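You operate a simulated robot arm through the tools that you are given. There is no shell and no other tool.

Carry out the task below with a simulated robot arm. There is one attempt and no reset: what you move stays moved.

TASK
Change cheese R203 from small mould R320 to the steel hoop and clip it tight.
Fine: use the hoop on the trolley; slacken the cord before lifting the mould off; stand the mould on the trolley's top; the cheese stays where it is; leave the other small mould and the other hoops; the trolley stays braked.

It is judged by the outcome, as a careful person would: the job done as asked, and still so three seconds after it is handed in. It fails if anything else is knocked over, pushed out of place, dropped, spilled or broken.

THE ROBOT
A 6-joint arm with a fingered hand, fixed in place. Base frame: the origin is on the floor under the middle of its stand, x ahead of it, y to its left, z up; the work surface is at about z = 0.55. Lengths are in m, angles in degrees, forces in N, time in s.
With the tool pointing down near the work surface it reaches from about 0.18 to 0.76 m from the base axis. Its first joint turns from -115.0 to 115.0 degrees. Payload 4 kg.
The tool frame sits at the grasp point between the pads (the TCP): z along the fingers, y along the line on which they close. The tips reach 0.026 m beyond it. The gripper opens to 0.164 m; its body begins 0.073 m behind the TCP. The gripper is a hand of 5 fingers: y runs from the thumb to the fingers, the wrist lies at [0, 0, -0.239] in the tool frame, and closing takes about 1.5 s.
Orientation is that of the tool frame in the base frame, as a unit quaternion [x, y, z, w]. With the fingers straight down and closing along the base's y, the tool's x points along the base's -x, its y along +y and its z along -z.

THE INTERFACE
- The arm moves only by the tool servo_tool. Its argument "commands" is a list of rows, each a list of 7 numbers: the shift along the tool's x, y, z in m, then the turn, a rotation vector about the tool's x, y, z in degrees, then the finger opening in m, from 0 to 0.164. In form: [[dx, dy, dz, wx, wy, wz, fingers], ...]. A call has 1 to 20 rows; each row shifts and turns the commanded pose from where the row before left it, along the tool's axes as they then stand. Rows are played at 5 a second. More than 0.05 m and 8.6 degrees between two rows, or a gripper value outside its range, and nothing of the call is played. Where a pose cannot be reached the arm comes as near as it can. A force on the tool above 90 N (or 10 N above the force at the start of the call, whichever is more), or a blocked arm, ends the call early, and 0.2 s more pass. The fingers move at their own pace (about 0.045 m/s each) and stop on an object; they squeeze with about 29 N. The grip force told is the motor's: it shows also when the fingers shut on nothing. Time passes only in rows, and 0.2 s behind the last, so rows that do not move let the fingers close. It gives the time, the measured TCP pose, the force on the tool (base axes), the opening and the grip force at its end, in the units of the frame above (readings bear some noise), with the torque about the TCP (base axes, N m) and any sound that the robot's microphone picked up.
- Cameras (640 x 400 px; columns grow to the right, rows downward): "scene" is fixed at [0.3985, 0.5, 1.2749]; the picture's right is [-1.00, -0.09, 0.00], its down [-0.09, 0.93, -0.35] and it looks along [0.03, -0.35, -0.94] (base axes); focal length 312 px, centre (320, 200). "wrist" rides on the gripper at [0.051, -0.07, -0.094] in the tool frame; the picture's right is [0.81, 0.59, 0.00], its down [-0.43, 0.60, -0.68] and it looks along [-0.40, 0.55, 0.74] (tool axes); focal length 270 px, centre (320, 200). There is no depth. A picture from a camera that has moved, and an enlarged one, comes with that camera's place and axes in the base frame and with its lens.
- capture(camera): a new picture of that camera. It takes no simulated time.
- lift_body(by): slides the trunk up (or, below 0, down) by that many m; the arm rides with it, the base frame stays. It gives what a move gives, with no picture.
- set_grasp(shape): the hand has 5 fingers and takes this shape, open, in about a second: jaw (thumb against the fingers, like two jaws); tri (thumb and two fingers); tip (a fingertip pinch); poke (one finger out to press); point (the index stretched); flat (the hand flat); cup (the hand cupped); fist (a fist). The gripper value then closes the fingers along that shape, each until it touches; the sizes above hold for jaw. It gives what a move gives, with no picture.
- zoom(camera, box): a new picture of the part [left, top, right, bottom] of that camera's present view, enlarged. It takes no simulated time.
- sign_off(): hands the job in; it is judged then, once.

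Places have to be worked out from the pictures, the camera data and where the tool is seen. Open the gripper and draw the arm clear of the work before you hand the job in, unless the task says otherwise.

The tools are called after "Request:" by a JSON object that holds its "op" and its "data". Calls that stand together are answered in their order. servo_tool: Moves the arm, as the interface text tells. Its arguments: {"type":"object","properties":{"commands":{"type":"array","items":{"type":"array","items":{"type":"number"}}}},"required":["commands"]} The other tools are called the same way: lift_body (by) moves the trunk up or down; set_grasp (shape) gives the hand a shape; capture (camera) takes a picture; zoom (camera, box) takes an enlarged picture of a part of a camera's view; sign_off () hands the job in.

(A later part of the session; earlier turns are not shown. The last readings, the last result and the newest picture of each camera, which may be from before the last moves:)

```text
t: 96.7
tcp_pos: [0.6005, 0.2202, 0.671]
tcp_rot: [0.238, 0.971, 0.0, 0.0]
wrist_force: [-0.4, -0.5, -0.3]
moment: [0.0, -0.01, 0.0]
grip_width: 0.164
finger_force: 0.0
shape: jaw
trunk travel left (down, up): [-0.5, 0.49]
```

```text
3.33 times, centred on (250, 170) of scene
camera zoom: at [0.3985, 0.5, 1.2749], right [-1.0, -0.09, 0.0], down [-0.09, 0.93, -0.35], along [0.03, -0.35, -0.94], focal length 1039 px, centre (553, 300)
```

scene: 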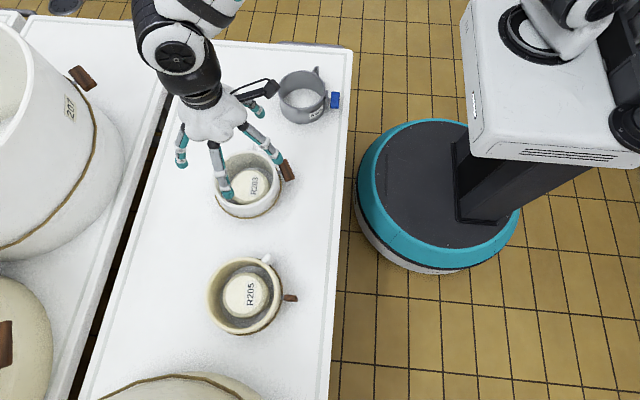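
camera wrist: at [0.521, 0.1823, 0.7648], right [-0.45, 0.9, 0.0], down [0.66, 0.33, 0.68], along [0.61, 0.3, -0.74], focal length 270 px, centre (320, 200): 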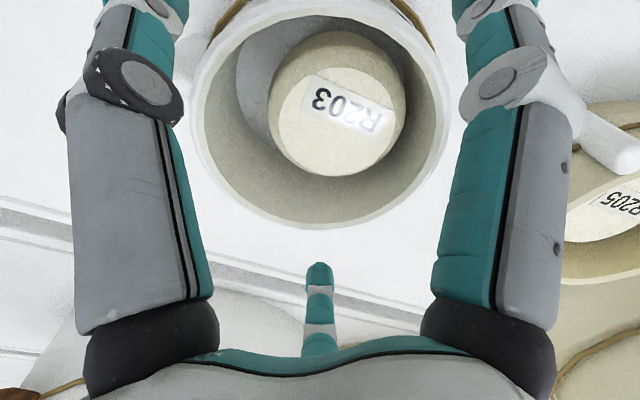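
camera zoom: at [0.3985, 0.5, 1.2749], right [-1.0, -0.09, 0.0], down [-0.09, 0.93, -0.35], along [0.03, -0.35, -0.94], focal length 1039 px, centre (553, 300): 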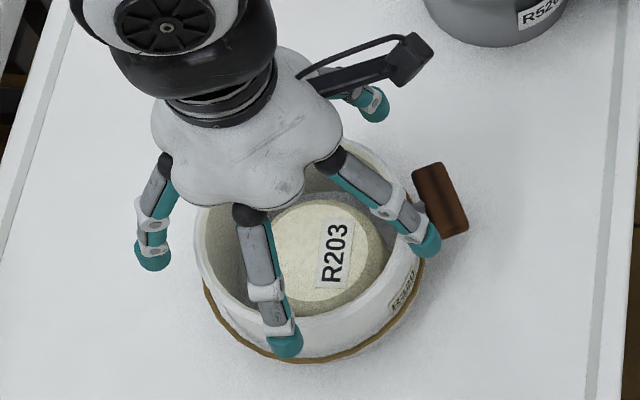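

The hand looks centred over the mould. I'll zoom once more to verify the rim fit at this close range before going around it.

Request:
{"op": "zoom", "data": {"camera": "wrist", "box": [160, 0, 480, 200]}}

Request:
{"op": "zoom", "data": {"camera": "wrist", "box": [160, 80, 480, 280]}}

```text
2.00 times, centred on (320, 100) of wrist
camera zoom: at [0.521, 0.1823, 0.7648], right [-0.45, 0.9, 0.0], down [0.66, 0.33, 0.68], along [0.61, 0.3, -0.74], focal length 541 px, centre (320, 400)
```

zoom: 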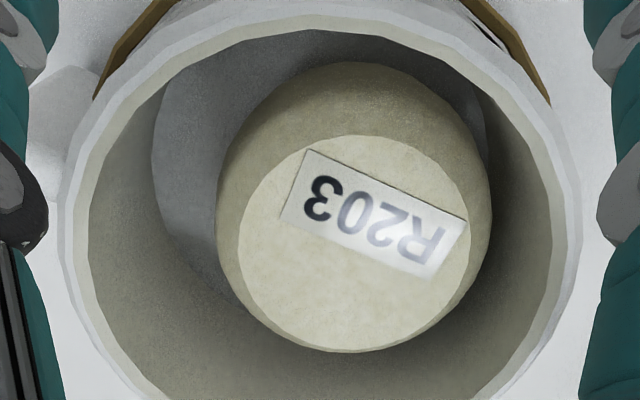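

```text
2.00 times, centred on (320, 180) of wrist
camera zoom: at [0.521, 0.1823, 0.7648], right [-0.45, 0.9, 0.0], down [0.66, 0.33, 0.68], along [0.61, 0.3, -0.74], focal length 541 px, centre (320, 240)
```

zoom: 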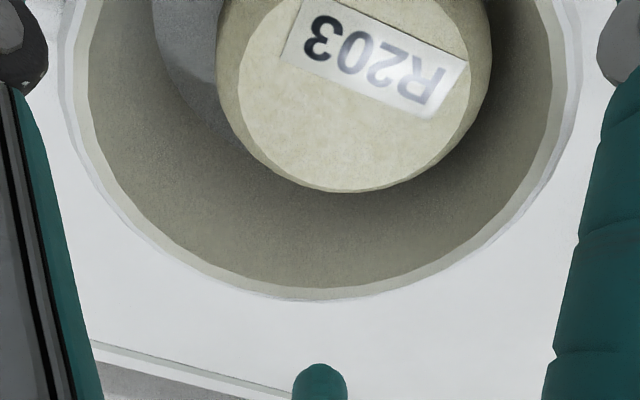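

The near-range fit gives the centre at about (0.603–0.605, 0.222) with rim height 0.6176. I'll shift 3 mm and lower slowly, watching for any touch.

Request:
{"op": "servo_tool", "data": {"commands": [[-0.0014, 0.0028, 0.01, 0, 0, 0, 0.164], [0, 0, 0.012, 0, 0, 0, 0.164], [0, 0, 0.006, 0, 0, 0, 0.164], [0, 0, 0.006, 0, 0, 0, 0.164], [0, 0, 0, 0, 0, 0, 0.164]]}}

Request:
{"op": "zoom", "data": {"camera": "scene", "box": [170, 110, 330, 230]}}

Request:
{"op": "capture", "data": {"camera": "wrist"}}

```text
t: 97.8
tcp_pos: [0.602, 0.2225, 0.6363]
tcp_rot: [0.239, 0.971, -0.001, 0.0]
wrist_force: [-0.6, -0.2, 0.4]
moment: [-0.01, -0.03, 0.0]
grip_width: 0.1643
finger_force: 0.1
shape: jaw
trunk travel left (down, up): [-0.5, 0.49]
```

```text
3.33 times, centred on (250, 170) of scene
camera zoom: at [0.3985, 0.5, 1.2749], right [-1.0, -0.09, 0.0], down [-0.09, 0.93, -0.35], along [0.03, -0.35, -0.94], focal length 1039 px, centre (553, 300)
```

zoom: 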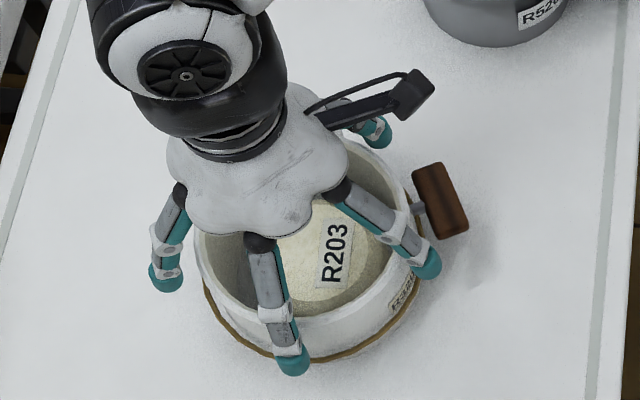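

```text
taken
camera wrist: at [0.5238, 0.1844, 0.7312], right [-0.45, 0.9, 0.0], down [0.66, 0.33, 0.68], along [0.61, 0.3, -0.74], focal length 270 px, centre (320, 200)
```

wrist: 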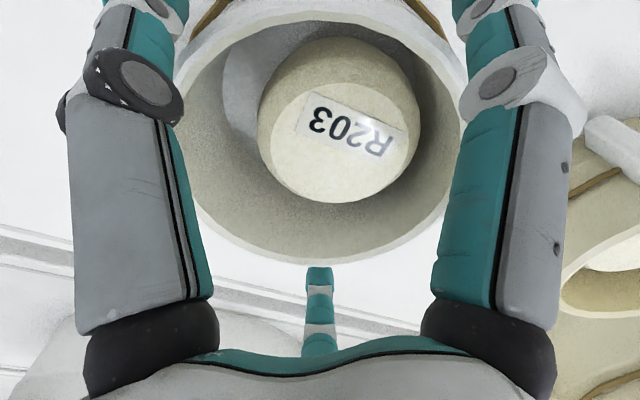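

The fingertips are already below rim level all around with no contact force. I'll lower to about z = 0.603.

Request:
{"op": "servo_tool", "data": {"commands": [[0, 0, 0.008, 0, 0, 0, 0.164], [0, 0, 0.008, 0, 0, 0, 0.164], [0, 0, 0.008, 0, 0, 0, 0.164], [0, 0, 0.008, 0, 0, 0, 0.164], [0, 0, 0, 0, 0, 0, 0.164]]}}

Request:
{"op": "zoom", "data": {"camera": "scene", "box": [170, 110, 330, 230]}}

Request:
{"op": "capture", "data": {"camera": "wrist"}}

```text
t: 99.0
tcp_pos: [0.6015, 0.2227, 0.6079]
tcp_rot: [0.239, 0.971, 0.0, 0.0]
wrist_force: [-4.9, -6.4, 14.6]
moment: [-0.44, 0.5, 0.06]
grip_width: 0.1637
finger_force: 0.1
shape: jaw
trunk travel left (down, up): [-0.5, 0.49]
```

```text
3.33 times, centred on (250, 170) of scene
camera zoom: at [0.3985, 0.5, 1.2749], right [-1.0, -0.09, 0.0], down [-0.09, 0.93, -0.35], along [0.03, -0.35, -0.94], focal length 1039 px, centre (553, 300)
```

zoom: 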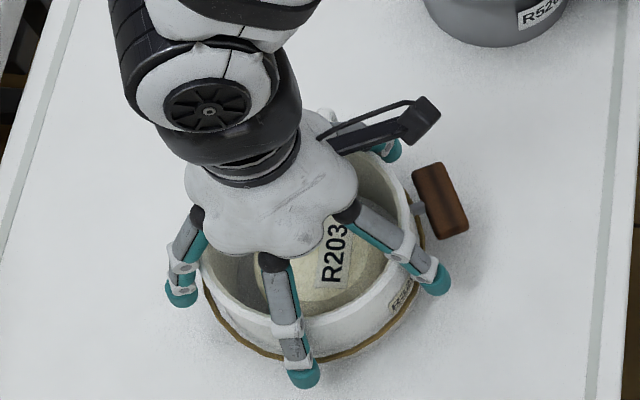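

```text
taken
camera wrist: at [0.5232, 0.1842, 0.7008], right [-0.45, 0.9, 0.0], down [0.66, 0.33, 0.68], along [0.61, 0.3, -0.73], focal length 270 px, centre (320, 200)
```

wrist: 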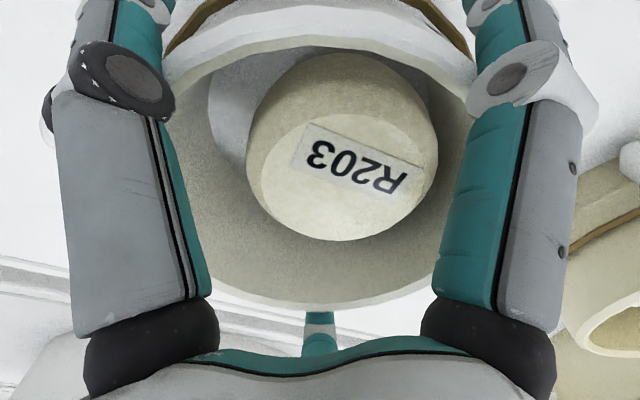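

The inner-side fingers are now bearing on the rim (14 N), because they lean inward higher up. I'll back up to z ≈ 0.617, shift 3 mm toward the toggle side, and grip there.

Request:
{"op": "servo_tool", "data": {"commands": [[0, 0, -0.005, 0, 0, 0, 0.164], [0, 0, -0.005, 0, 0, 0, 0.164], [0.0018, -0.0024, 0, 0, 0, 0, 0.164], [0, 0, 0, 0, 0, 0, 0.164], [0, 0, 0, 0, 0, 0, 0.164]]}}

Request:
{"op": "capture", "data": {"camera": "wrist"}}

Request:
{"op": "zoom", "data": {"camera": "scene", "box": [170, 110, 330, 230]}}

```text
t: 100.2
tcp_pos: [0.5988, 0.2217, 0.6157]
tcp_rot: [0.238, 0.971, 0.0, 0.001]
wrist_force: [1.0, -0.1, -0.2]
moment: [-0.04, 0.0, 0.01]
grip_width: 0.1638
finger_force: 0.1
shape: jaw
trunk travel left (down, up): [-0.5, 0.49]
```

```text
taken
camera wrist: at [0.5213, 0.1836, 0.7093], right [-0.45, 0.9, 0.0], down [0.66, 0.33, 0.68], along [0.61, 0.3, -0.74], focal length 270 px, centre (320, 200)
```

wrist: 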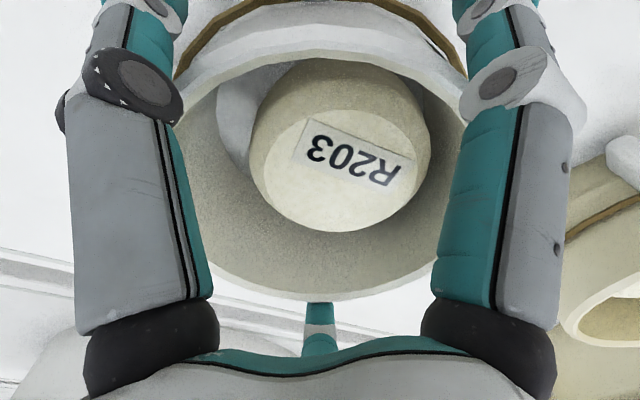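

```text
3.33 times, centred on (250, 170) of scene
camera zoom: at [0.3985, 0.5, 1.2749], right [-1.0, -0.09, 0.0], down [-0.09, 0.93, -0.35], along [0.03, -0.35, -0.94], focal length 1039 px, centre (553, 300)
```

zoom: 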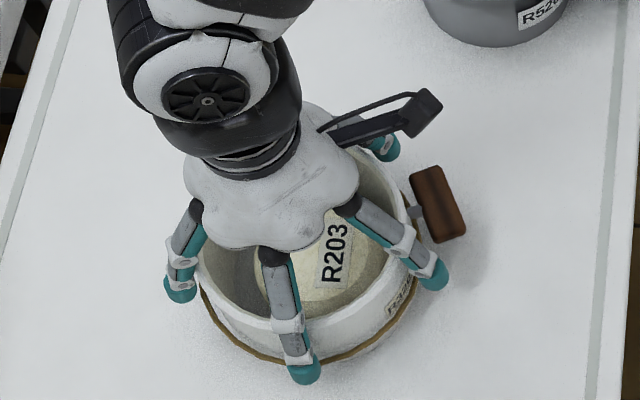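

No load now, with all fingers around the wall. I'll close the grip on the mould.

Request:
{"op": "servo_tool", "data": {"commands": [[0, 0, 0, 0, 0, 0, 0.14], [0, 0, 0, 0, 0, 0, 0.12], [0, 0, 0, 0, 0, 0, 0.1], [0, 0, 0, 0, 0, 0, 0.1], [0, 0, 0, 0, 0, 0, 0.1], [0, 0, 0, 0, 0, 0, 0.1]]}}

Request:
{"op": "capture", "data": {"camera": "wrist"}}

Request:
{"op": "zoom", "data": {"camera": "scene", "box": [170, 110, 330, 230]}}

```text
t: 101.7
tcp_pos: [0.5986, 0.2201, 0.6143]
tcp_rot: [0.238, 0.971, -0.001, 0.0]
wrist_force: [0.7, -2.0, 0.0]
moment: [0.08, 0.01, 0.04]
grip_width: 0.1381
finger_force: 29.2
shape: jaw
trunk travel left (down, up): [-0.5, 0.49]
```

```text
taken
camera wrist: at [0.5212, 0.1834, 0.7092], right [-0.45, 0.9, 0.0], down [0.66, 0.33, 0.68], along [0.61, 0.3, -0.74], focal length 270 px, centre (320, 200)
```

wrist: 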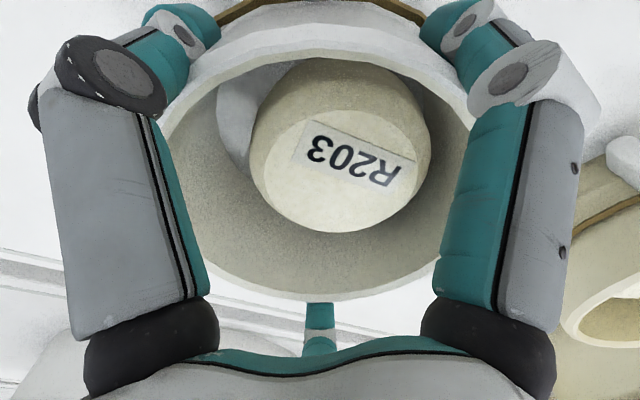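

```text
3.33 times, centred on (250, 170) of scene
camera zoom: at [0.3985, 0.5, 1.2749], right [-1.0, -0.09, 0.0], down [-0.09, 0.93, -0.35], along [0.03, -0.35, -0.94], focal length 1039 px, centre (553, 300)
```

zoom: 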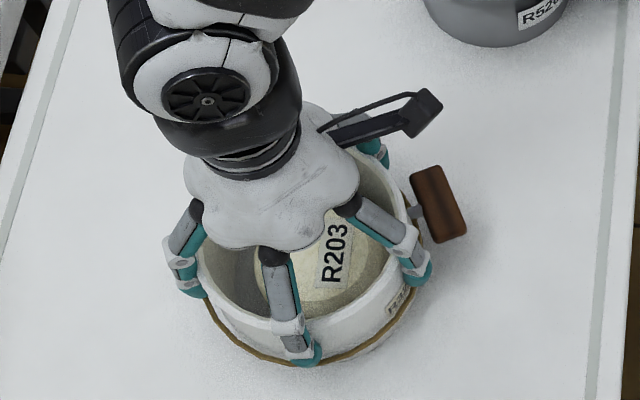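

It's gripped at 29 N and the cheese hasn't moved. I'll lift a little first to check the hold.

Request:
{"op": "servo_tool", "data": {"commands": [[0, 0, -0.006, 0, 0, 0, 0.1], [0, 0, -0.008, 0, 0, 0, 0.1], [0, 0, -0.008, 0, 0, 0, 0.1], [0, 0, 0, 0, 0, 0, 0.1]]}}

Request:
{"op": "capture", "data": {"camera": "wrist"}}

Request:
{"op": "zoom", "data": {"camera": "scene", "box": [170, 110, 330, 230]}}

```text
t: 102.7
tcp_pos: [0.5991, 0.2203, 0.6376]
tcp_rot: [0.239, 0.971, -0.001, -0.001]
wrist_force: [0.4, -0.7, -4.6]
moment: [0.02, 0.02, 0.01]
grip_width: 0.1384
finger_force: 28.8
shape: jaw
trunk travel left (down, up): [-0.5, 0.49]
```

```text
taken
camera wrist: at [0.5211, 0.1833, 0.7311], right [-0.45, 0.9, 0.0], down [0.66, 0.33, 0.68], along [0.61, 0.3, -0.74], focal length 270 px, centre (320, 200)
```

wrist: 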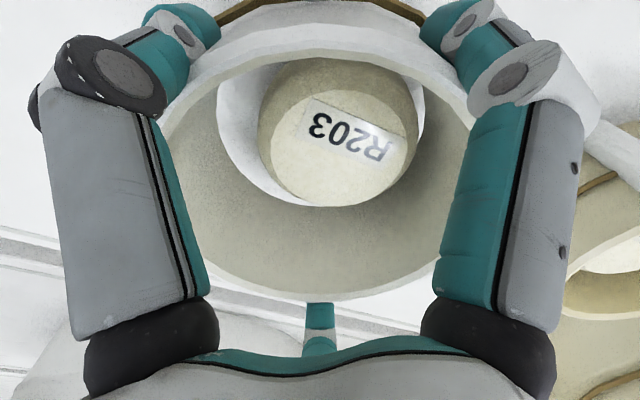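

```text
3.33 times, centred on (250, 170) of scene
camera zoom: at [0.3985, 0.5, 1.2749], right [-1.0, -0.09, 0.0], down [-0.09, 0.93, -0.35], along [0.03, -0.35, -0.94], focal length 1039 px, centre (553, 300)
```

zoom: 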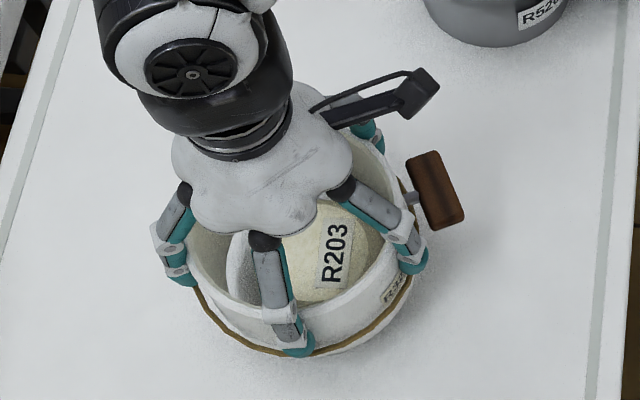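

The mould (about 4.5 N) is held level and the cheese stays put. I'll lift clear of the cheese to z ≈ 0.74.

Request:
{"op": "servo_tool", "data": {"commands": [[0, 0, -0.02, 0, 0, 0, 0.1], [0, 0, -0.02, 0, 0, 0, 0.1], [0, 0, -0.02, 0, 0, 0, 0.1], [0, 0, -0.02, 0, 0, 0, 0.1], [0, 0, -0.02, 0, 0, 0, 0.1], [0, 0, 0, 0, 0, 0, 0.1]]}}

Request:
{"op": "capture", "data": {"camera": "scene"}}

Request:
{"op": "capture", "data": {"camera": "wrist"}}

```text
t: 104.0
tcp_pos: [0.5994, 0.2217, 0.7373]
tcp_rot: [0.238, 0.971, -0.001, 0.0]
wrist_force: [0.1, 0.2, -4.1]
moment: [0.03, -0.04, 0.03]
grip_width: 0.1387
finger_force: 29.4
shape: jaw
trunk travel left (down, up): [-0.5, 0.49]
```

```text
taken
```

scene: 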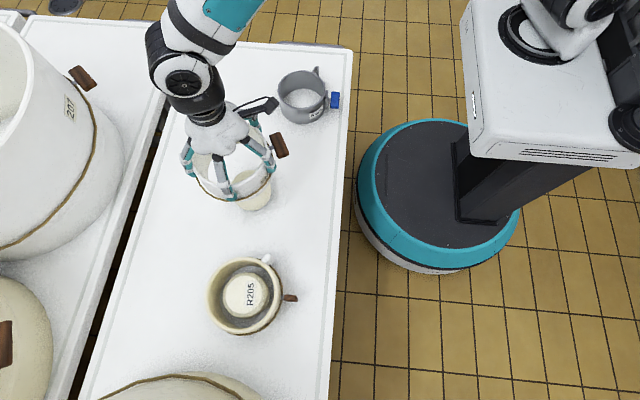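

```text
taken
camera wrist: at [0.5213, 0.1834, 0.8311], right [-0.45, 0.9, 0.0], down [0.66, 0.33, 0.68], along [0.61, 0.3, -0.74], focal length 270 px, centre (320, 200)
```

wrist: 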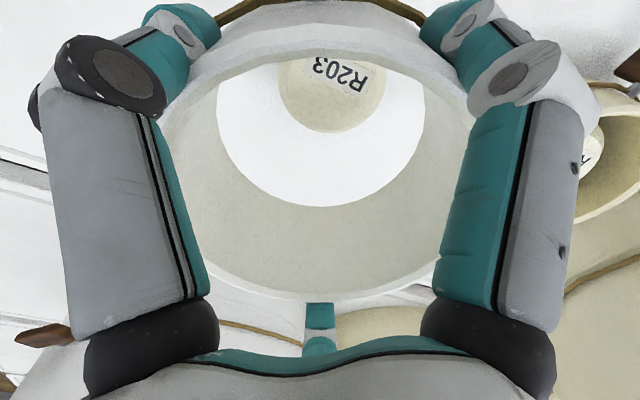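

The mould is clear above the cheese, which remains in place on the trolley. I'll carry it across to the free spot at about (0.71, 0.06), staying high.

Request:
{"op": "servo_tool", "data": {"commands": [[-0.0345, -0.0181, 0, 0, 0, 0, 0.1], [-0.0345, -0.0181, 0, 0, 0, 0, 0.1], [-0.0345, -0.0181, 0, 0, 0, 0, 0.1], [-0.0345, -0.0181, 0, 0, 0, 0, 0.1], [-0.0345, -0.0181, 0, 0, 0, 0, 0.1], [0, 0, 0, 0, 0, 0, 0.1], [0, 0, 0, 0, 0, 0, 0.1]]}}

Request:
{"op": "capture", "data": {"camera": "scene"}}

Request:
{"op": "zoom", "data": {"camera": "scene", "box": [180, 140, 340, 240]}}

```text
t: 105.7
tcp_pos: [0.7116, 0.0618, 0.7388]
tcp_rot: [0.239, 0.971, -0.001, 0.0]
wrist_force: [0.7, 1.0, -3.3]
moment: [0.03, 0.0, -0.02]
grip_width: 0.1382
finger_force: 29.1
shape: jaw
trunk travel left (down, up): [-0.5, 0.49]
```

```text
taken
```

scene: 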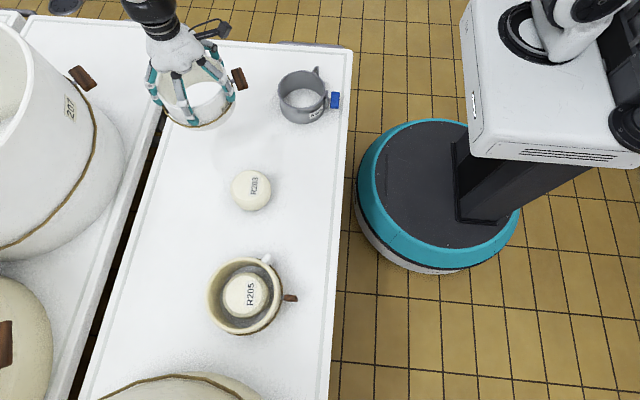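

```text
4.00 times, centred on (260, 190) of scene
camera zoom: at [0.3985, 0.5, 1.2749], right [-1.0, -0.09, 0.0], down [-0.09, 0.93, -0.35], along [0.03, -0.35, -0.94], focal length 1246 px, centre (560, 240)
```

zoom: 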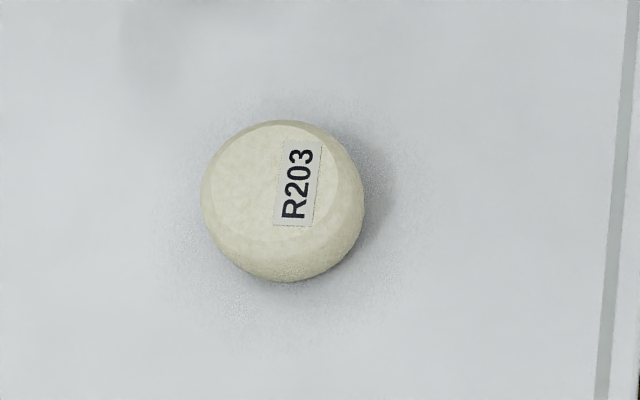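

The cheese is unmoved. I'll lower the mould onto the trolley top: quick at first, then in small steps.

Request:
{"op": "servo_tool", "data": {"commands": [[0, 0, 0.022, 0, 0, 0, 0.1], [0, 0, 0.022, 0, 0, 0, 0.1], [0, 0, 0.022, 0, 0, 0, 0.1], [0, 0, 0.022, 0, 0, 0, 0.1], [0, 0, 0.02, 0, 0, 0, 0.1], [0, 0, 0.006, 0, 0, 0, 0.1], [0, 0, 0, 0, 0, 0, 0.1]]}}

Request:
{"op": "servo_tool", "data": {"commands": [[0, 0, 0.003, 0, 0, 0, 0.1], [0, 0, 0.003, 0, 0, 0, 0.1], [0, 0, 0, 0, 0, 0, 0.1]]}}

Request:
{"op": "zoom", "data": {"camera": "scene", "box": [120, 30, 280, 150]}}

```text
t: 107.2
tcp_pos: [0.7112, 0.0604, 0.6243]
tcp_rot: [0.238, 0.971, -0.001, -0.001]
wrist_force: [0.2, 0.4, -4.7]
moment: [0.05, 0.01, -0.02]
grip_width: 0.1385
finger_force: 28.9
shape: jaw
trunk travel left (down, up): [-0.5, 0.49]
```

```text
t: 108.0
tcp_pos: [0.7107, 0.0614, 0.6176]
tcp_rot: [0.238, 0.971, 0.0, 0.0]
wrist_force: [0.2, -0.5, -4.3]
moment: [0.0, 0.04, 0.0]
grip_width: 0.1382
finger_force: 28.9
shape: jaw
trunk travel left (down, up): [-0.5, 0.49]
```

```text
3.33 times, centred on (200, 90) of scene
camera zoom: at [0.3985, 0.5, 1.2749], right [-1.0, -0.09, 0.0], down [-0.09, 0.93, -0.35], along [0.03, -0.35, -0.94], focal length 1039 px, centre (720, 567)
```

zoom: 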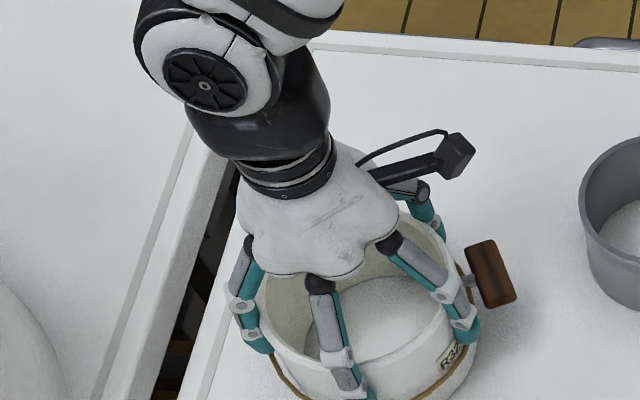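

About 3 mm to go. I'll lower until the weight is taken by the table.

Request:
{"op": "servo_tool", "data": {"commands": [[0, 0, 0.002, 0, 0, 0, 0.1], [0, 0, 0.0015, 0, 0, 0, 0.1], [0, 0, 0, 0, 0, 0, 0.1]]}}

```text
t: 108.8
tcp_pos: [0.7103, 0.0617, 0.6154]
tcp_rot: [0.239, 0.971, 0.0, 0.001]
wrist_force: [-1.5, 0.3, 4.6]
moment: [-0.02, 0.23, -0.05]
grip_width: 0.1386
finger_force: 29.2
shape: jaw
trunk travel left (down, up): [-0.5, 0.49]
```

The weight has transferred to the table (+4.6 N). I'll open the fingers fully and then rise straight up.

Request:
{"op": "servo_tool", "data": {"commands": [[0, 0, -0.001, 0, 0, 0, 0.15], [0, 0, 0, 0, 0, 0, 0.164], [0, 0, 0, 0, 0, 0, 0.164], [0, 0, 0, 0, 0, 0, 0.164], [0, 0, 0, 0, 0, 0, 0.164]]}}

Request:
{"op": "capture", "data": {"camera": "wrist"}}

Request:
{"op": "zoom", "data": {"camera": "scene", "box": [120, 30, 280, 150]}}

```text
t: 110.0
tcp_pos: [0.7104, 0.0619, 0.6152]
tcp_rot: [0.238, 0.971, 0.0, 0.0]
wrist_force: [-0.4, 0.5, 0.2]
moment: [0.01, 0.01, 0.02]
grip_width: 0.1638
finger_force: 0.1
shape: jaw
trunk travel left (down, up): [-0.5, 0.49]
```

```text
taken
camera wrist: at [0.6323, 0.0235, 0.709], right [-0.45, 0.9, 0.0], down [0.66, 0.33, 0.68], along [0.61, 0.3, -0.74], focal length 270 px, centre (320, 200)
```

wrist: 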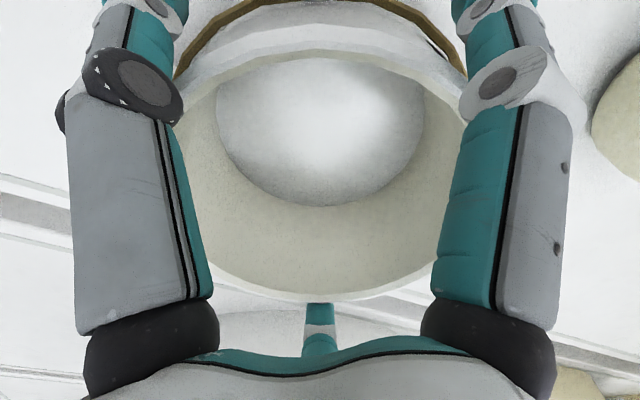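

```text
3.33 times, centred on (200, 90) of scene
camera zoom: at [0.3985, 0.5, 1.2749], right [-1.0, -0.09, 0.0], down [-0.09, 0.93, -0.35], along [0.03, -0.35, -0.94], focal length 1039 px, centre (720, 567)
```

zoom: 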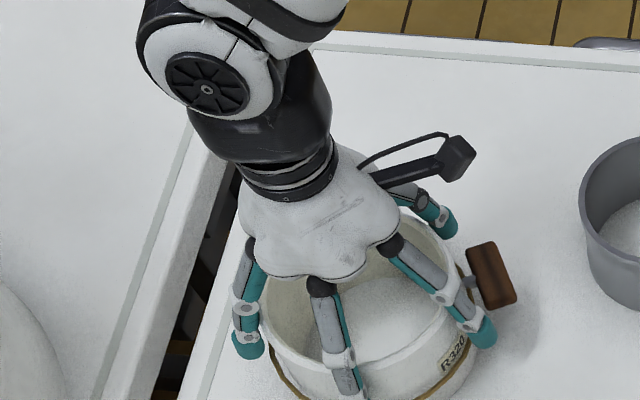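

The fingers are open and clear. Rising straight up now.

Request:
{"op": "servo_tool", "data": {"commands": [[0, 0, -0.01, 0, 0, 0, 0.164], [0, 0, -0.02, 0, 0, 0, 0.164], [0, 0, -0.03, 0, 0, 0, 0.164], [0, 0, -0.04, 0, 0, 0, 0.164], [0, 0, -0.04, 0, 0, 0, 0.164], [0, 0, 0, 0, 0, 0, 0.164]]}}

Request:
{"op": "capture", "data": {"camera": "scene"}}

Request:
{"op": "zoom", "data": {"camera": "scene", "box": [120, 30, 280, 150]}}

```text
t: 111.5
tcp_pos: [0.7098, 0.0611, 0.7553]
tcp_rot: [0.238, 0.971, -0.001, 0.0]
wrist_force: [0.6, 0.2, -0.1]
moment: [0.04, 0.0, 0.01]
grip_width: 0.1639
finger_force: 0.0
shape: jaw
trunk travel left (down, up): [-0.5, 0.49]
```

```text
taken
```

scene: 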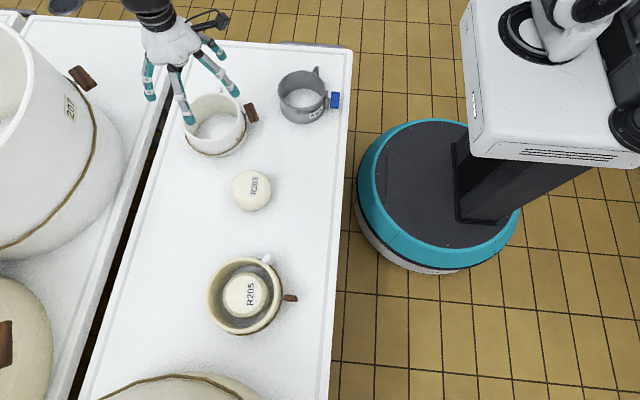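

```text
3.33 times, centred on (200, 90) of scene
camera zoom: at [0.3985, 0.5, 1.2749], right [-1.0, -0.09, 0.0], down [-0.09, 0.93, -0.35], along [0.03, -0.35, -0.94], focal length 1039 px, centre (720, 567)
```

zoom: 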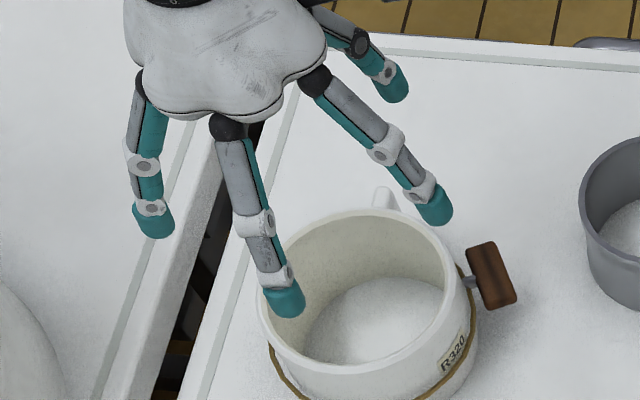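

The mould stands on the trolley top and the hand is clear. Next is the hoop: clip at about 172° and handle at about 249° on it, so I'll yaw to +10°, which puts fingers at 64/136/208/280/352°, and go above its centre at about (0.498, −0.053).

Request:
{"op": "servo_tool", "data": {"commands": [[0, 0, 0, 0, 0, -7.5, 0.164], [0, 0, 0, 0, 0, -7.5, 0.164], [0, 0, 0, 0, 0, -7.5, 0.164], [0, 0, 0, 0, 0, -7.5, 0.164], [0, 0, 0, 0, 0, -7.5, 0.164], [0.0381, -0.0126, 0, 0, 0, 0, 0.164], [0.0381, -0.0126, 0, 0, 0, 0, 0.164], [0.0381, -0.0126, 0, 0, 0, 0, 0.164], [0.0381, -0.0126, 0, 0, 0, 0, 0.164], [0.0381, -0.0126, 0, 0, 0, 0, 0.164], [0.0381, -0.0126, 0, 0, 0, 0, 0.164], [0, 0, 0, 0, 0, 0, 0.164], [0, 0, 0, 0, 0, 0, 0.164]]}}

Request:
{"op": "capture", "data": {"camera": "wrist"}}

Request:
{"op": "capture", "data": {"camera": "scene"}}

```text
t: 114.2
tcp_pos: [0.4982, -0.0529, 0.7549]
tcp_rot: [-0.087, 0.996, 0.0, 0.0]
wrist_force: [0.9, 0.5, -0.6]
moment: [0.01, 0.04, -0.02]
grip_width: 0.1638
finger_force: 0.2
shape: jaw
trunk travel left (down, up): [-0.5, 0.49]
```

```text
taken
camera wrist: at [0.4592, -0.1294, 0.8488], right [-0.9, 0.44, 0.0], down [0.32, 0.66, 0.68], along [0.3, 0.61, -0.74], focal length 270 px, centre (320, 200)
```

wrist: 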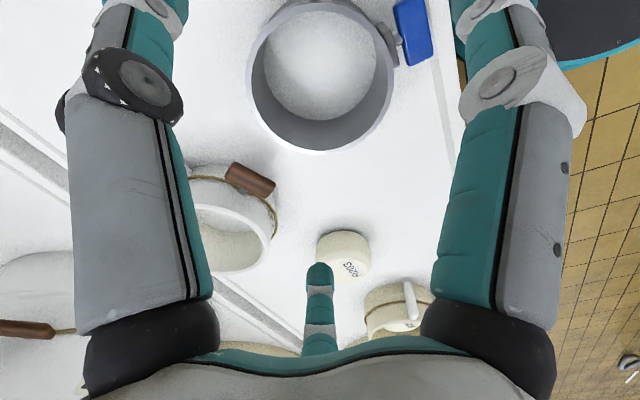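

```text
taken
```

scene: 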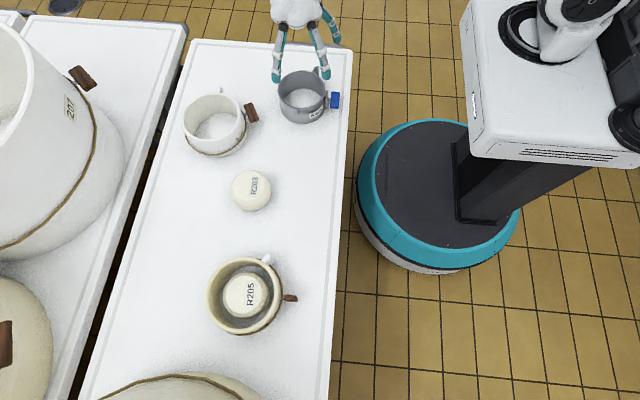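

Hoop, clip and cheese are all in view. I'll zoom to fit the hoop's rim circle.

Request:
{"op": "zoom", "data": {"camera": "wrist", "box": [216, 0, 456, 150]}}

Request:
{"op": "zoom", "data": {"camera": "scene", "box": [265, 55, 355, 135]}}

Request:
{"op": "zoom", "data": {"camera": "wrist", "box": [300, 220, 390, 285]}}

```text
2.67 times, centred on (336, 75) of wrist
camera zoom: at [0.4592, -0.1294, 0.8488], right [-0.9, 0.44, 0.0], down [0.32, 0.66, 0.68], along [0.3, 0.61, -0.74], focal length 721 px, centre (277, 533)
```

zoom: 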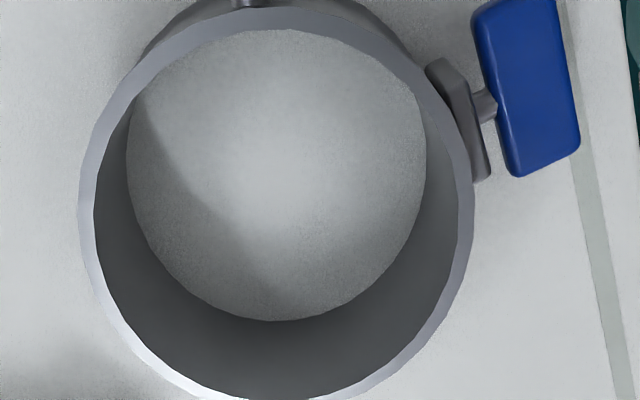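

```text
5.00 times, centred on (310, 95) of scene
camera zoom: at [0.3985, 0.5, 1.2749], right [-1.0, -0.09, 0.0], down [-0.09, 0.93, -0.35], along [0.03, -0.35, -0.94], focal length 1558 px, centre (370, 725)
```

zoom: 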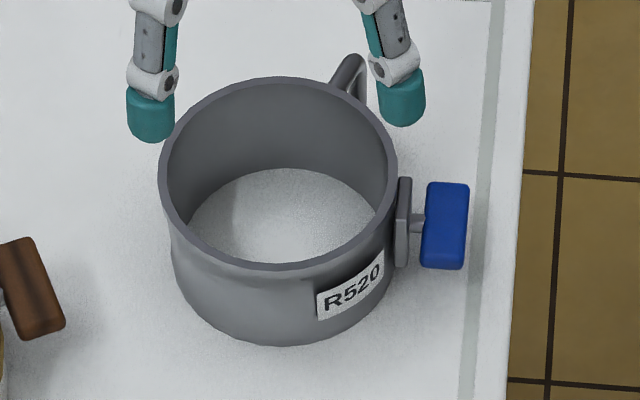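

```text
6.15 times, centred on (345, 252) of wrist
camera zoom: at [0.4592, -0.1294, 0.8488], right [-0.9, 0.44, 0.0], down [0.32, 0.66, 0.68], along [0.3, 0.61, -0.74], focal length 1663 px, centre (166, -123)
```

zoom: 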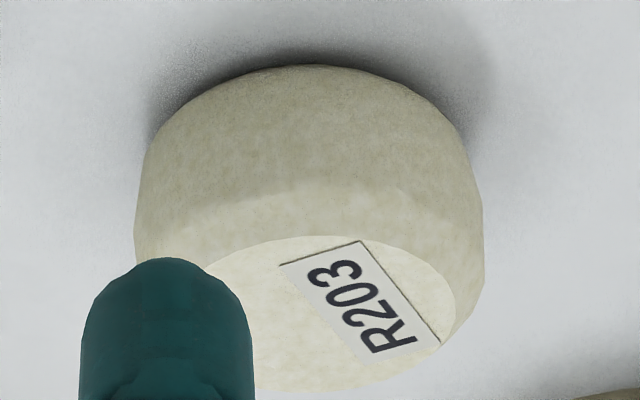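

The fit puts the hoop's centre at (0.500, −0.051) with rim height about 0.608 and outer radius about 0.063, leaving ample room for the open hand. I'll shift 2–3 mm and descend around it.

Request:
{"op": "servo_tool", "data": {"commands": [[-0.0019, 0.0017, 0.03, 0, 0, 0, 0.164], [0, 0, 0.04, 0, 0, 0, 0.164], [0, 0, 0.035, 0, 0, 0, 0.164], [0, 0, 0, 0, 0, 0, 0.164], [0, 0, 0, 0, 0, 0, 0.164]]}}

Request:
{"op": "capture", "data": {"camera": "wrist"}}

Request:
{"op": "zoom", "data": {"camera": "scene", "box": [250, 40, 370, 130]}}

```text
t: 115.5
tcp_pos: [0.4998, -0.0499, 0.6504]
tcp_rot: [-0.088, 0.996, 0.0, -0.001]
wrist_force: [0.3, -0.1, 1.1]
moment: [-0.02, -0.02, -0.03]
grip_width: 0.1638
finger_force: 0.1
shape: jaw
trunk travel left (down, up): [-0.5, 0.49]
```

```text
taken
camera wrist: at [0.4607, -0.1272, 0.7443], right [-0.9, 0.44, 0.0], down [0.32, 0.66, 0.68], along [0.3, 0.61, -0.74], focal length 270 px, centre (320, 200)
```

wrist: 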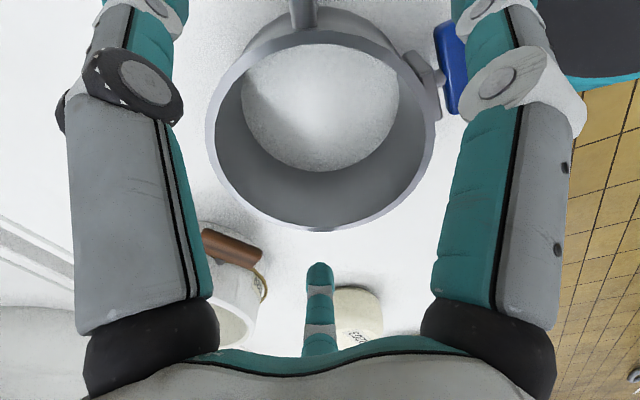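

```text
4.44 times, centred on (310, 85) of scene
camera zoom: at [0.3985, 0.5, 1.2749], right [-1.0, -0.09, 0.0], down [-0.09, 0.93, -0.35], along [0.03, -0.35, -0.94], focal length 1385 px, centre (364, 711)
```

zoom: 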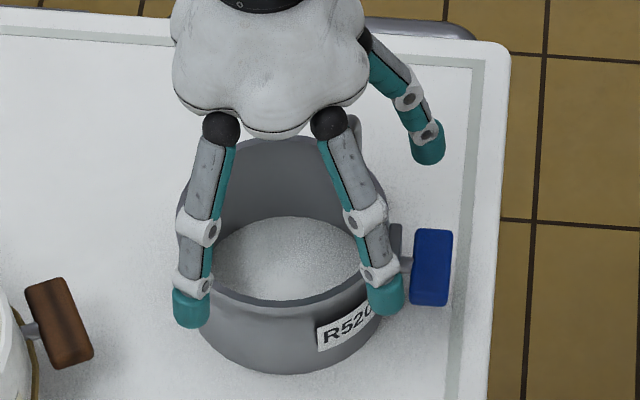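

The fingers straddle the clip and handle with about 15 mm clearance each side. I'll lower to about z = 0.602.

Request:
{"op": "servo_tool", "data": {"commands": [[0, 0, 0.012, 0, 0, 0, 0.164], [0, 0, 0.012, 0, 0, 0, 0.164], [0, 0, 0.012, 0, 0, 0, 0.164], [0, 0, 0.012, 0, 0, 0, 0.164], [0, 0, 0, 0, 0, 0, 0.164]]}}

Request:
{"op": "capture", "data": {"camera": "wrist"}}

Request:
{"op": "zoom", "data": {"camera": "scene", "box": [250, 40, 370, 130]}}

```text
t: 116.7
tcp_pos: [0.5008, -0.0513, 0.6037]
tcp_rot: [-0.087, 0.996, 0.0, 0.0]
wrist_force: [-0.2, -0.1, -0.4]
moment: [-0.01, 0.0, 0.03]
grip_width: 0.1639
finger_force: 0.1
shape: jaw
trunk travel left (down, up): [-0.5, 0.49]
```

```text
taken
camera wrist: at [0.4612, -0.1278, 0.6963], right [-0.9, 0.44, 0.0], down [0.32, 0.66, 0.68], along [0.3, 0.61, -0.74], focal length 270 px, centre (320, 200)
```

wrist: 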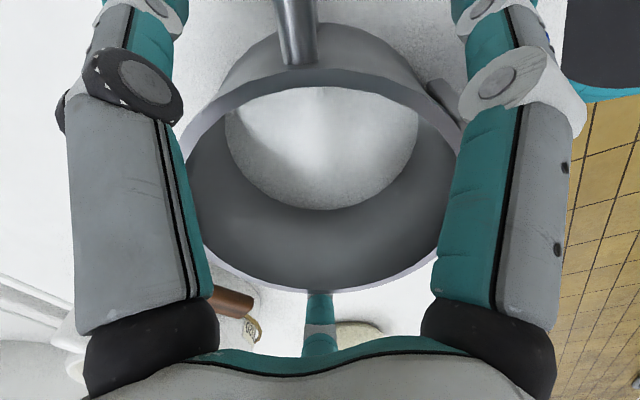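

```text
4.44 times, centred on (310, 85) of scene
camera zoom: at [0.3985, 0.5, 1.2749], right [-1.0, -0.09, 0.0], down [-0.09, 0.93, -0.35], along [0.03, -0.35, -0.94], focal length 1385 px, centre (364, 711)
```

zoom: 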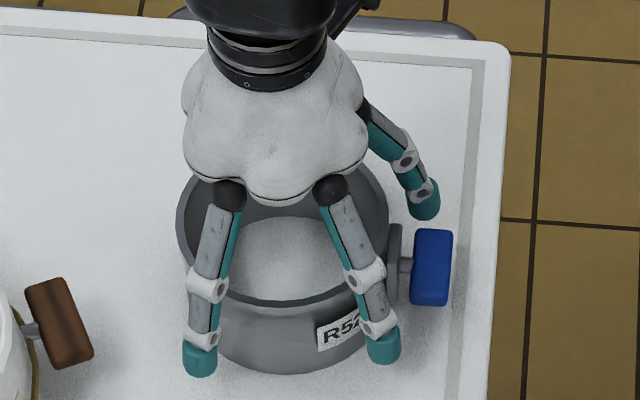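

No contact, and the hand is around the hoop. I'll close the grip on it.

Request:
{"op": "servo_tool", "data": {"commands": [[0, 0, 0, 0, 0, 0, 0.14], [0, 0, 0, 0, 0, 0, 0.12], [0, 0, 0, 0, 0, 0, 0.1], [0, 0, 0, 0, 0, 0, 0.08], [0, 0, 0, 0, 0, 0, 0.07], [0, 0, 0, 0, 0, 0, 0.07], [0, 0, 0, 0, 0, 0, 0.07]]}}

Request:
{"op": "capture", "data": {"camera": "wrist"}}

Request:
{"op": "zoom", "data": {"camera": "scene", "box": [250, 40, 370, 130]}}

```text
t: 118.2
tcp_pos: [0.5001, -0.05, 0.6025]
tcp_rot: [-0.086, 0.996, 0.0, 0.001]
wrist_force: [0.6, -0.3, 0.1]
moment: [-0.02, 0.0, -0.04]
grip_width: 0.1176
finger_force: 29.3
shape: jaw
trunk travel left (down, up): [-0.5, 0.49]
```

```text
taken
camera wrist: at [0.4611, -0.1278, 0.6962], right [-0.9, 0.44, 0.0], down [0.32, 0.66, 0.68], along [0.3, 0.61, -0.74], focal length 270 px, centre (320, 200)
```

wrist: 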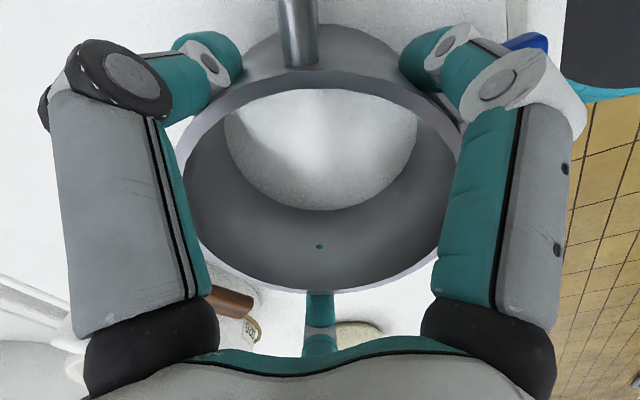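

```text
4.44 times, centred on (310, 85) of scene
camera zoom: at [0.3985, 0.5, 1.2749], right [-1.0, -0.09, 0.0], down [-0.09, 0.93, -0.35], along [0.03, -0.35, -0.94], focal length 1385 px, centre (364, 711)
```

zoom: 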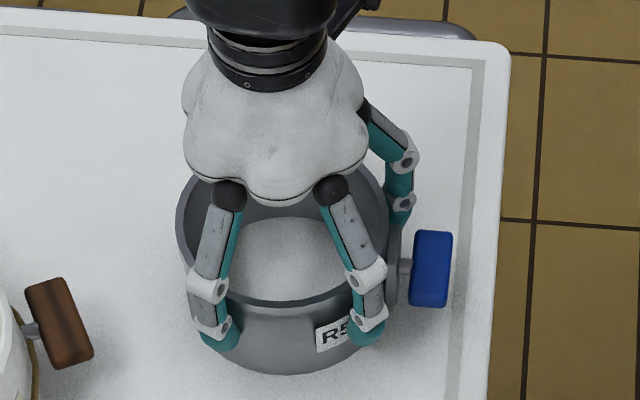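

Gripped firmly at 29 N. Test lift of 2 cm.

Request:
{"op": "servo_tool", "data": {"commands": [[0, 0, -0.006, 0, 0, 0, 0.07], [0, 0, -0.008, 0, 0, 0, 0.07], [0, 0, -0.008, 0, 0, 0, 0.07], [0, 0, 0, 0, 0, 0, 0.07]]}}

Request:
{"op": "zoom", "data": {"camera": "scene", "box": [250, 40, 370, 130]}}

Request:
{"op": "capture", "data": {"camera": "wrist"}}

```text
t: 119.2
tcp_pos: [0.5001, -0.051, 0.6243]
tcp_rot: [-0.087, 0.996, 0.0, 0.001]
wrist_force: [-0.2, 0.7, -3.6]
moment: [0.01, -0.02, 0.0]
grip_width: 0.118
finger_force: 28.9
shape: jaw
trunk travel left (down, up): [-0.5, 0.49]
```

```text
4.44 times, centred on (310, 85) of scene
camera zoom: at [0.3985, 0.5, 1.2749], right [-1.0, -0.09, 0.0], down [-0.09, 0.93, -0.35], along [0.03, -0.35, -0.94], focal length 1385 px, centre (364, 711)
```

zoom: 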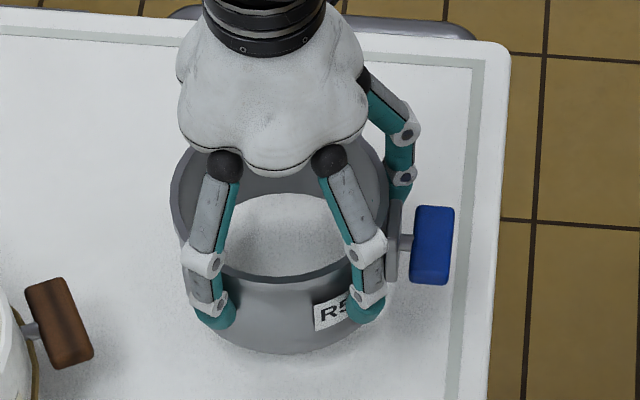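

```text
taken
camera wrist: at [0.4613, -0.1276, 0.7181], right [-0.9, 0.44, 0.0], down [0.32, 0.66, 0.68], along [0.3, 0.61, -0.74], focal length 270 px, centre (320, 200)
```

wrist: 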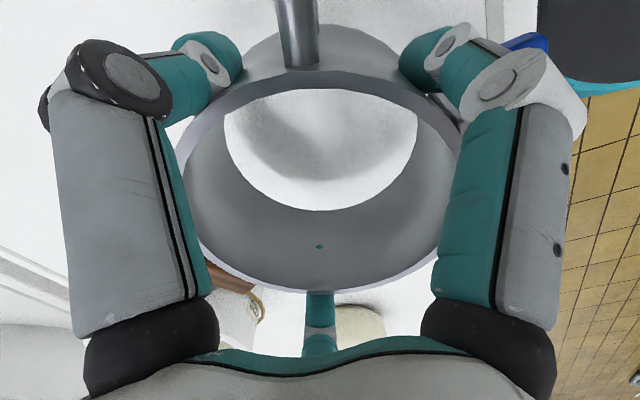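

The hoop (about 3.6 N) hangs level. I'll raise it to z ≈ 0.72, carry it over to the cheese at about (0.590, 0.230), then check alignment through the hoop.

Request:
{"op": "servo_tool", "data": {"commands": [[0, 0, -0.024, 0, 0, 0, 0.07], [0, 0, -0.024, 0, 0, 0, 0.07], [0, 0, -0.024, 0, 0, 0, 0.07], [0, 0, -0.024, 0, 0, 0, 0.07], [-0.01953, 0.03719, 0, 0, 0, 0, 0.07], [-0.01953, 0.03719, 0, 0, 0, 0, 0.07], [-0.01953, 0.03719, 0, 0, 0, 0, 0.07], [-0.01953, 0.03719, 0, 0, 0, 0, 0.07], [-0.01953, 0.03719, 0, 0, 0, 0, 0.07], [-0.01953, 0.03719, 0, 0, 0, 0, 0.07], [-0.01953, 0.03719, 0, 0, 0, 0, 0.07], [0, 0, 0, 0, 0, 0, 0.07], [0, 0, 0, 0, 0, 0, 0.07]]}}

Request:
{"op": "capture", "data": {"camera": "wrist"}}

Request:
{"op": "capture", "data": {"camera": "scene"}}

```text
t: 122.0
tcp_pos: [0.5898, 0.2307, 0.7192]
tcp_rot: [-0.086, 0.996, 0.001, 0.0]
wrist_force: [-0.1, 0.1, -3.5]
moment: [0.04, -0.03, -0.03]
grip_width: 0.1179
finger_force: 29.6
shape: jaw
trunk travel left (down, up): [-0.5, 0.49]
```

```text
taken
camera wrist: at [0.5503, 0.154, 0.8124], right [-0.9, 0.44, 0.0], down [0.32, 0.66, 0.68], along [0.3, 0.61, -0.74], focal length 270 px, centre (320, 200)
```

wrist: 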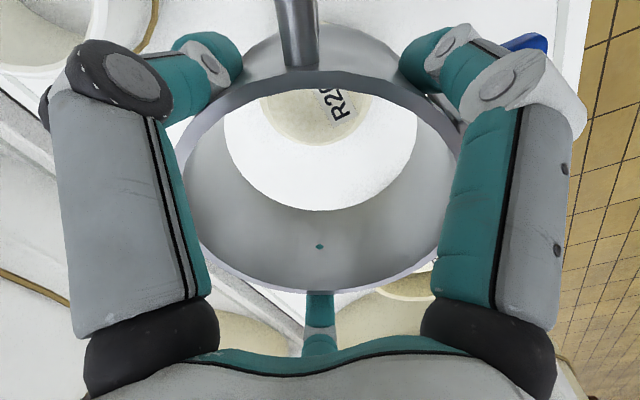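

```text
taken
```

scene: 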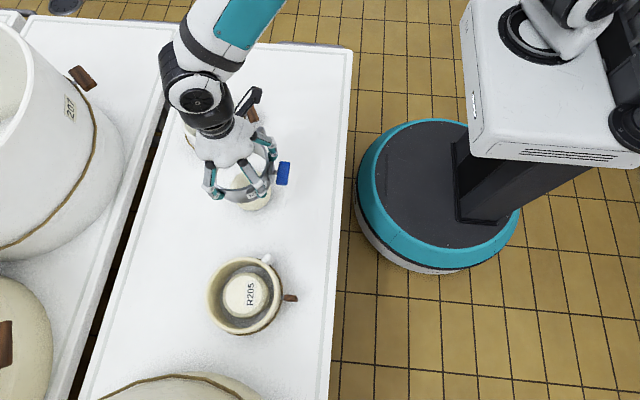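

I can see the cheese through the hoop, slightly left of centre. I'll zoom to measure the offset.

Request:
{"op": "zoom", "data": {"camera": "wrist", "box": [220, 70, 420, 195]}}

Request:
{"op": "zoom", "data": {"camera": "scene", "box": [190, 120, 310, 220]}}

```text
3.20 times, centred on (320, 132) of wrist
camera zoom: at [0.5503, 0.154, 0.8124], right [-0.9, 0.44, 0.0], down [0.32, 0.66, 0.68], along [0.3, 0.61, -0.74], focal length 865 px, centre (320, 416)
```

zoom: 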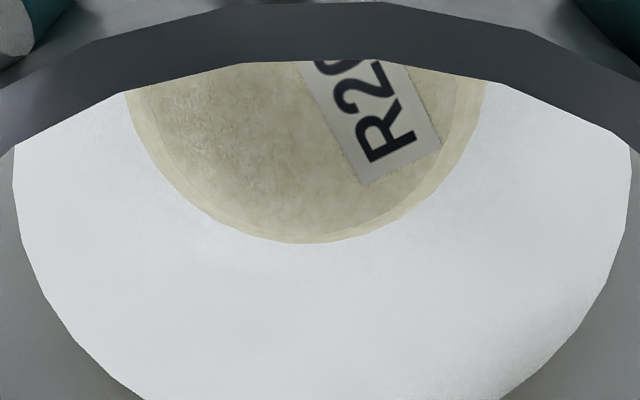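

```text
4.00 times, centred on (250, 170) of scene
camera zoom: at [0.3985, 0.5, 1.2749], right [-1.0, -0.09, 0.0], down [-0.09, 0.93, -0.35], along [0.03, -0.35, -0.94], focal length 1246 px, centre (600, 320)
```

zoom: 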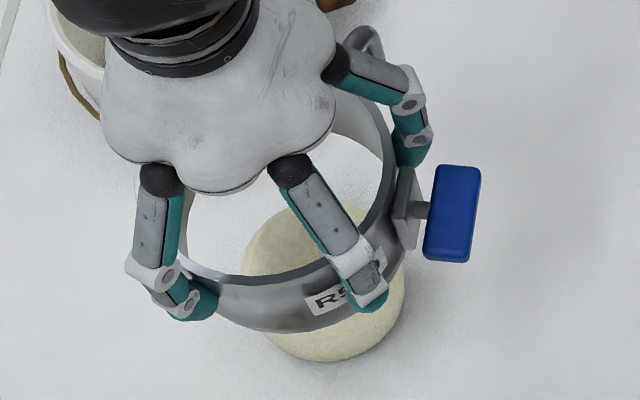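

The cheese is about 5 mm to the left of the hoop's centre in this view, which is (+0.0045, −0.002) in base. I'll shift by that and lower until the hoop's bottom is just above the cheese top, then recheck.

Request:
{"op": "servo_tool", "data": {"commands": [[-0.0041, -0.0028, 0, 0, 0, 0, 0.07], [0, 0, 0.018, 0, 0, 0, 0.07], [0, 0, 0.018, 0, 0, 0, 0.07], [0, 0, 0.014, 0, 0, 0, 0.07], [0, 0, 0, 0, 0, 0, 0.07], [0, 0, 0, 0, 0, 0, 0.07]]}}

Request:
{"op": "zoom", "data": {"camera": "wrist", "box": [180, 60, 460, 235]}}

Request:
{"op": "zoom", "data": {"camera": "scene", "box": [190, 120, 310, 220]}}

```text
t: 123.5
tcp_pos: [0.5933, 0.2268, 0.6698]
tcp_rot: [-0.087, 0.996, 0.0, 0.0]
wrist_force: [-0.1, 0.0, -3.2]
moment: [0.01, -0.01, 0.0]
grip_width: 0.1178
finger_force: 29.8
shape: jaw
trunk travel left (down, up): [-0.5, 0.49]
```

```text
2.29 times, centred on (320, 148) of wrist
camera zoom: at [0.5547, 0.1506, 0.7632], right [-0.9, 0.44, 0.0], down [0.32, 0.66, 0.68], along [0.3, 0.61, -0.74], focal length 618 px, centre (320, 320)
```

zoom: 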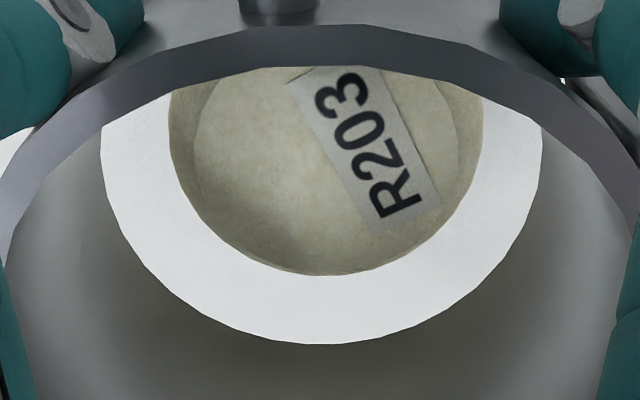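

```text
4.00 times, centred on (250, 170) of scene
camera zoom: at [0.3985, 0.5, 1.2749], right [-1.0, -0.09, 0.0], down [-0.09, 0.93, -0.35], along [0.03, -0.35, -0.94], focal length 1246 px, centre (600, 320)
```

zoom: 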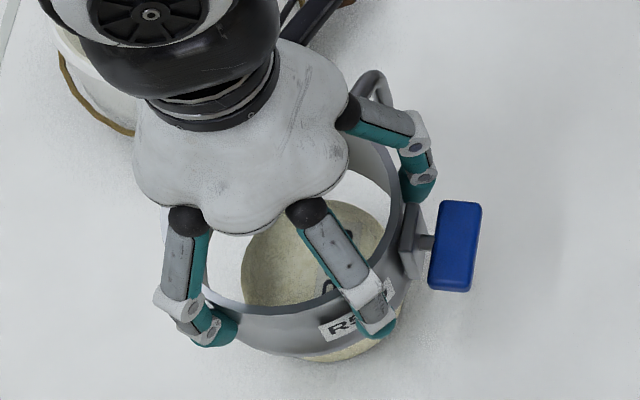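

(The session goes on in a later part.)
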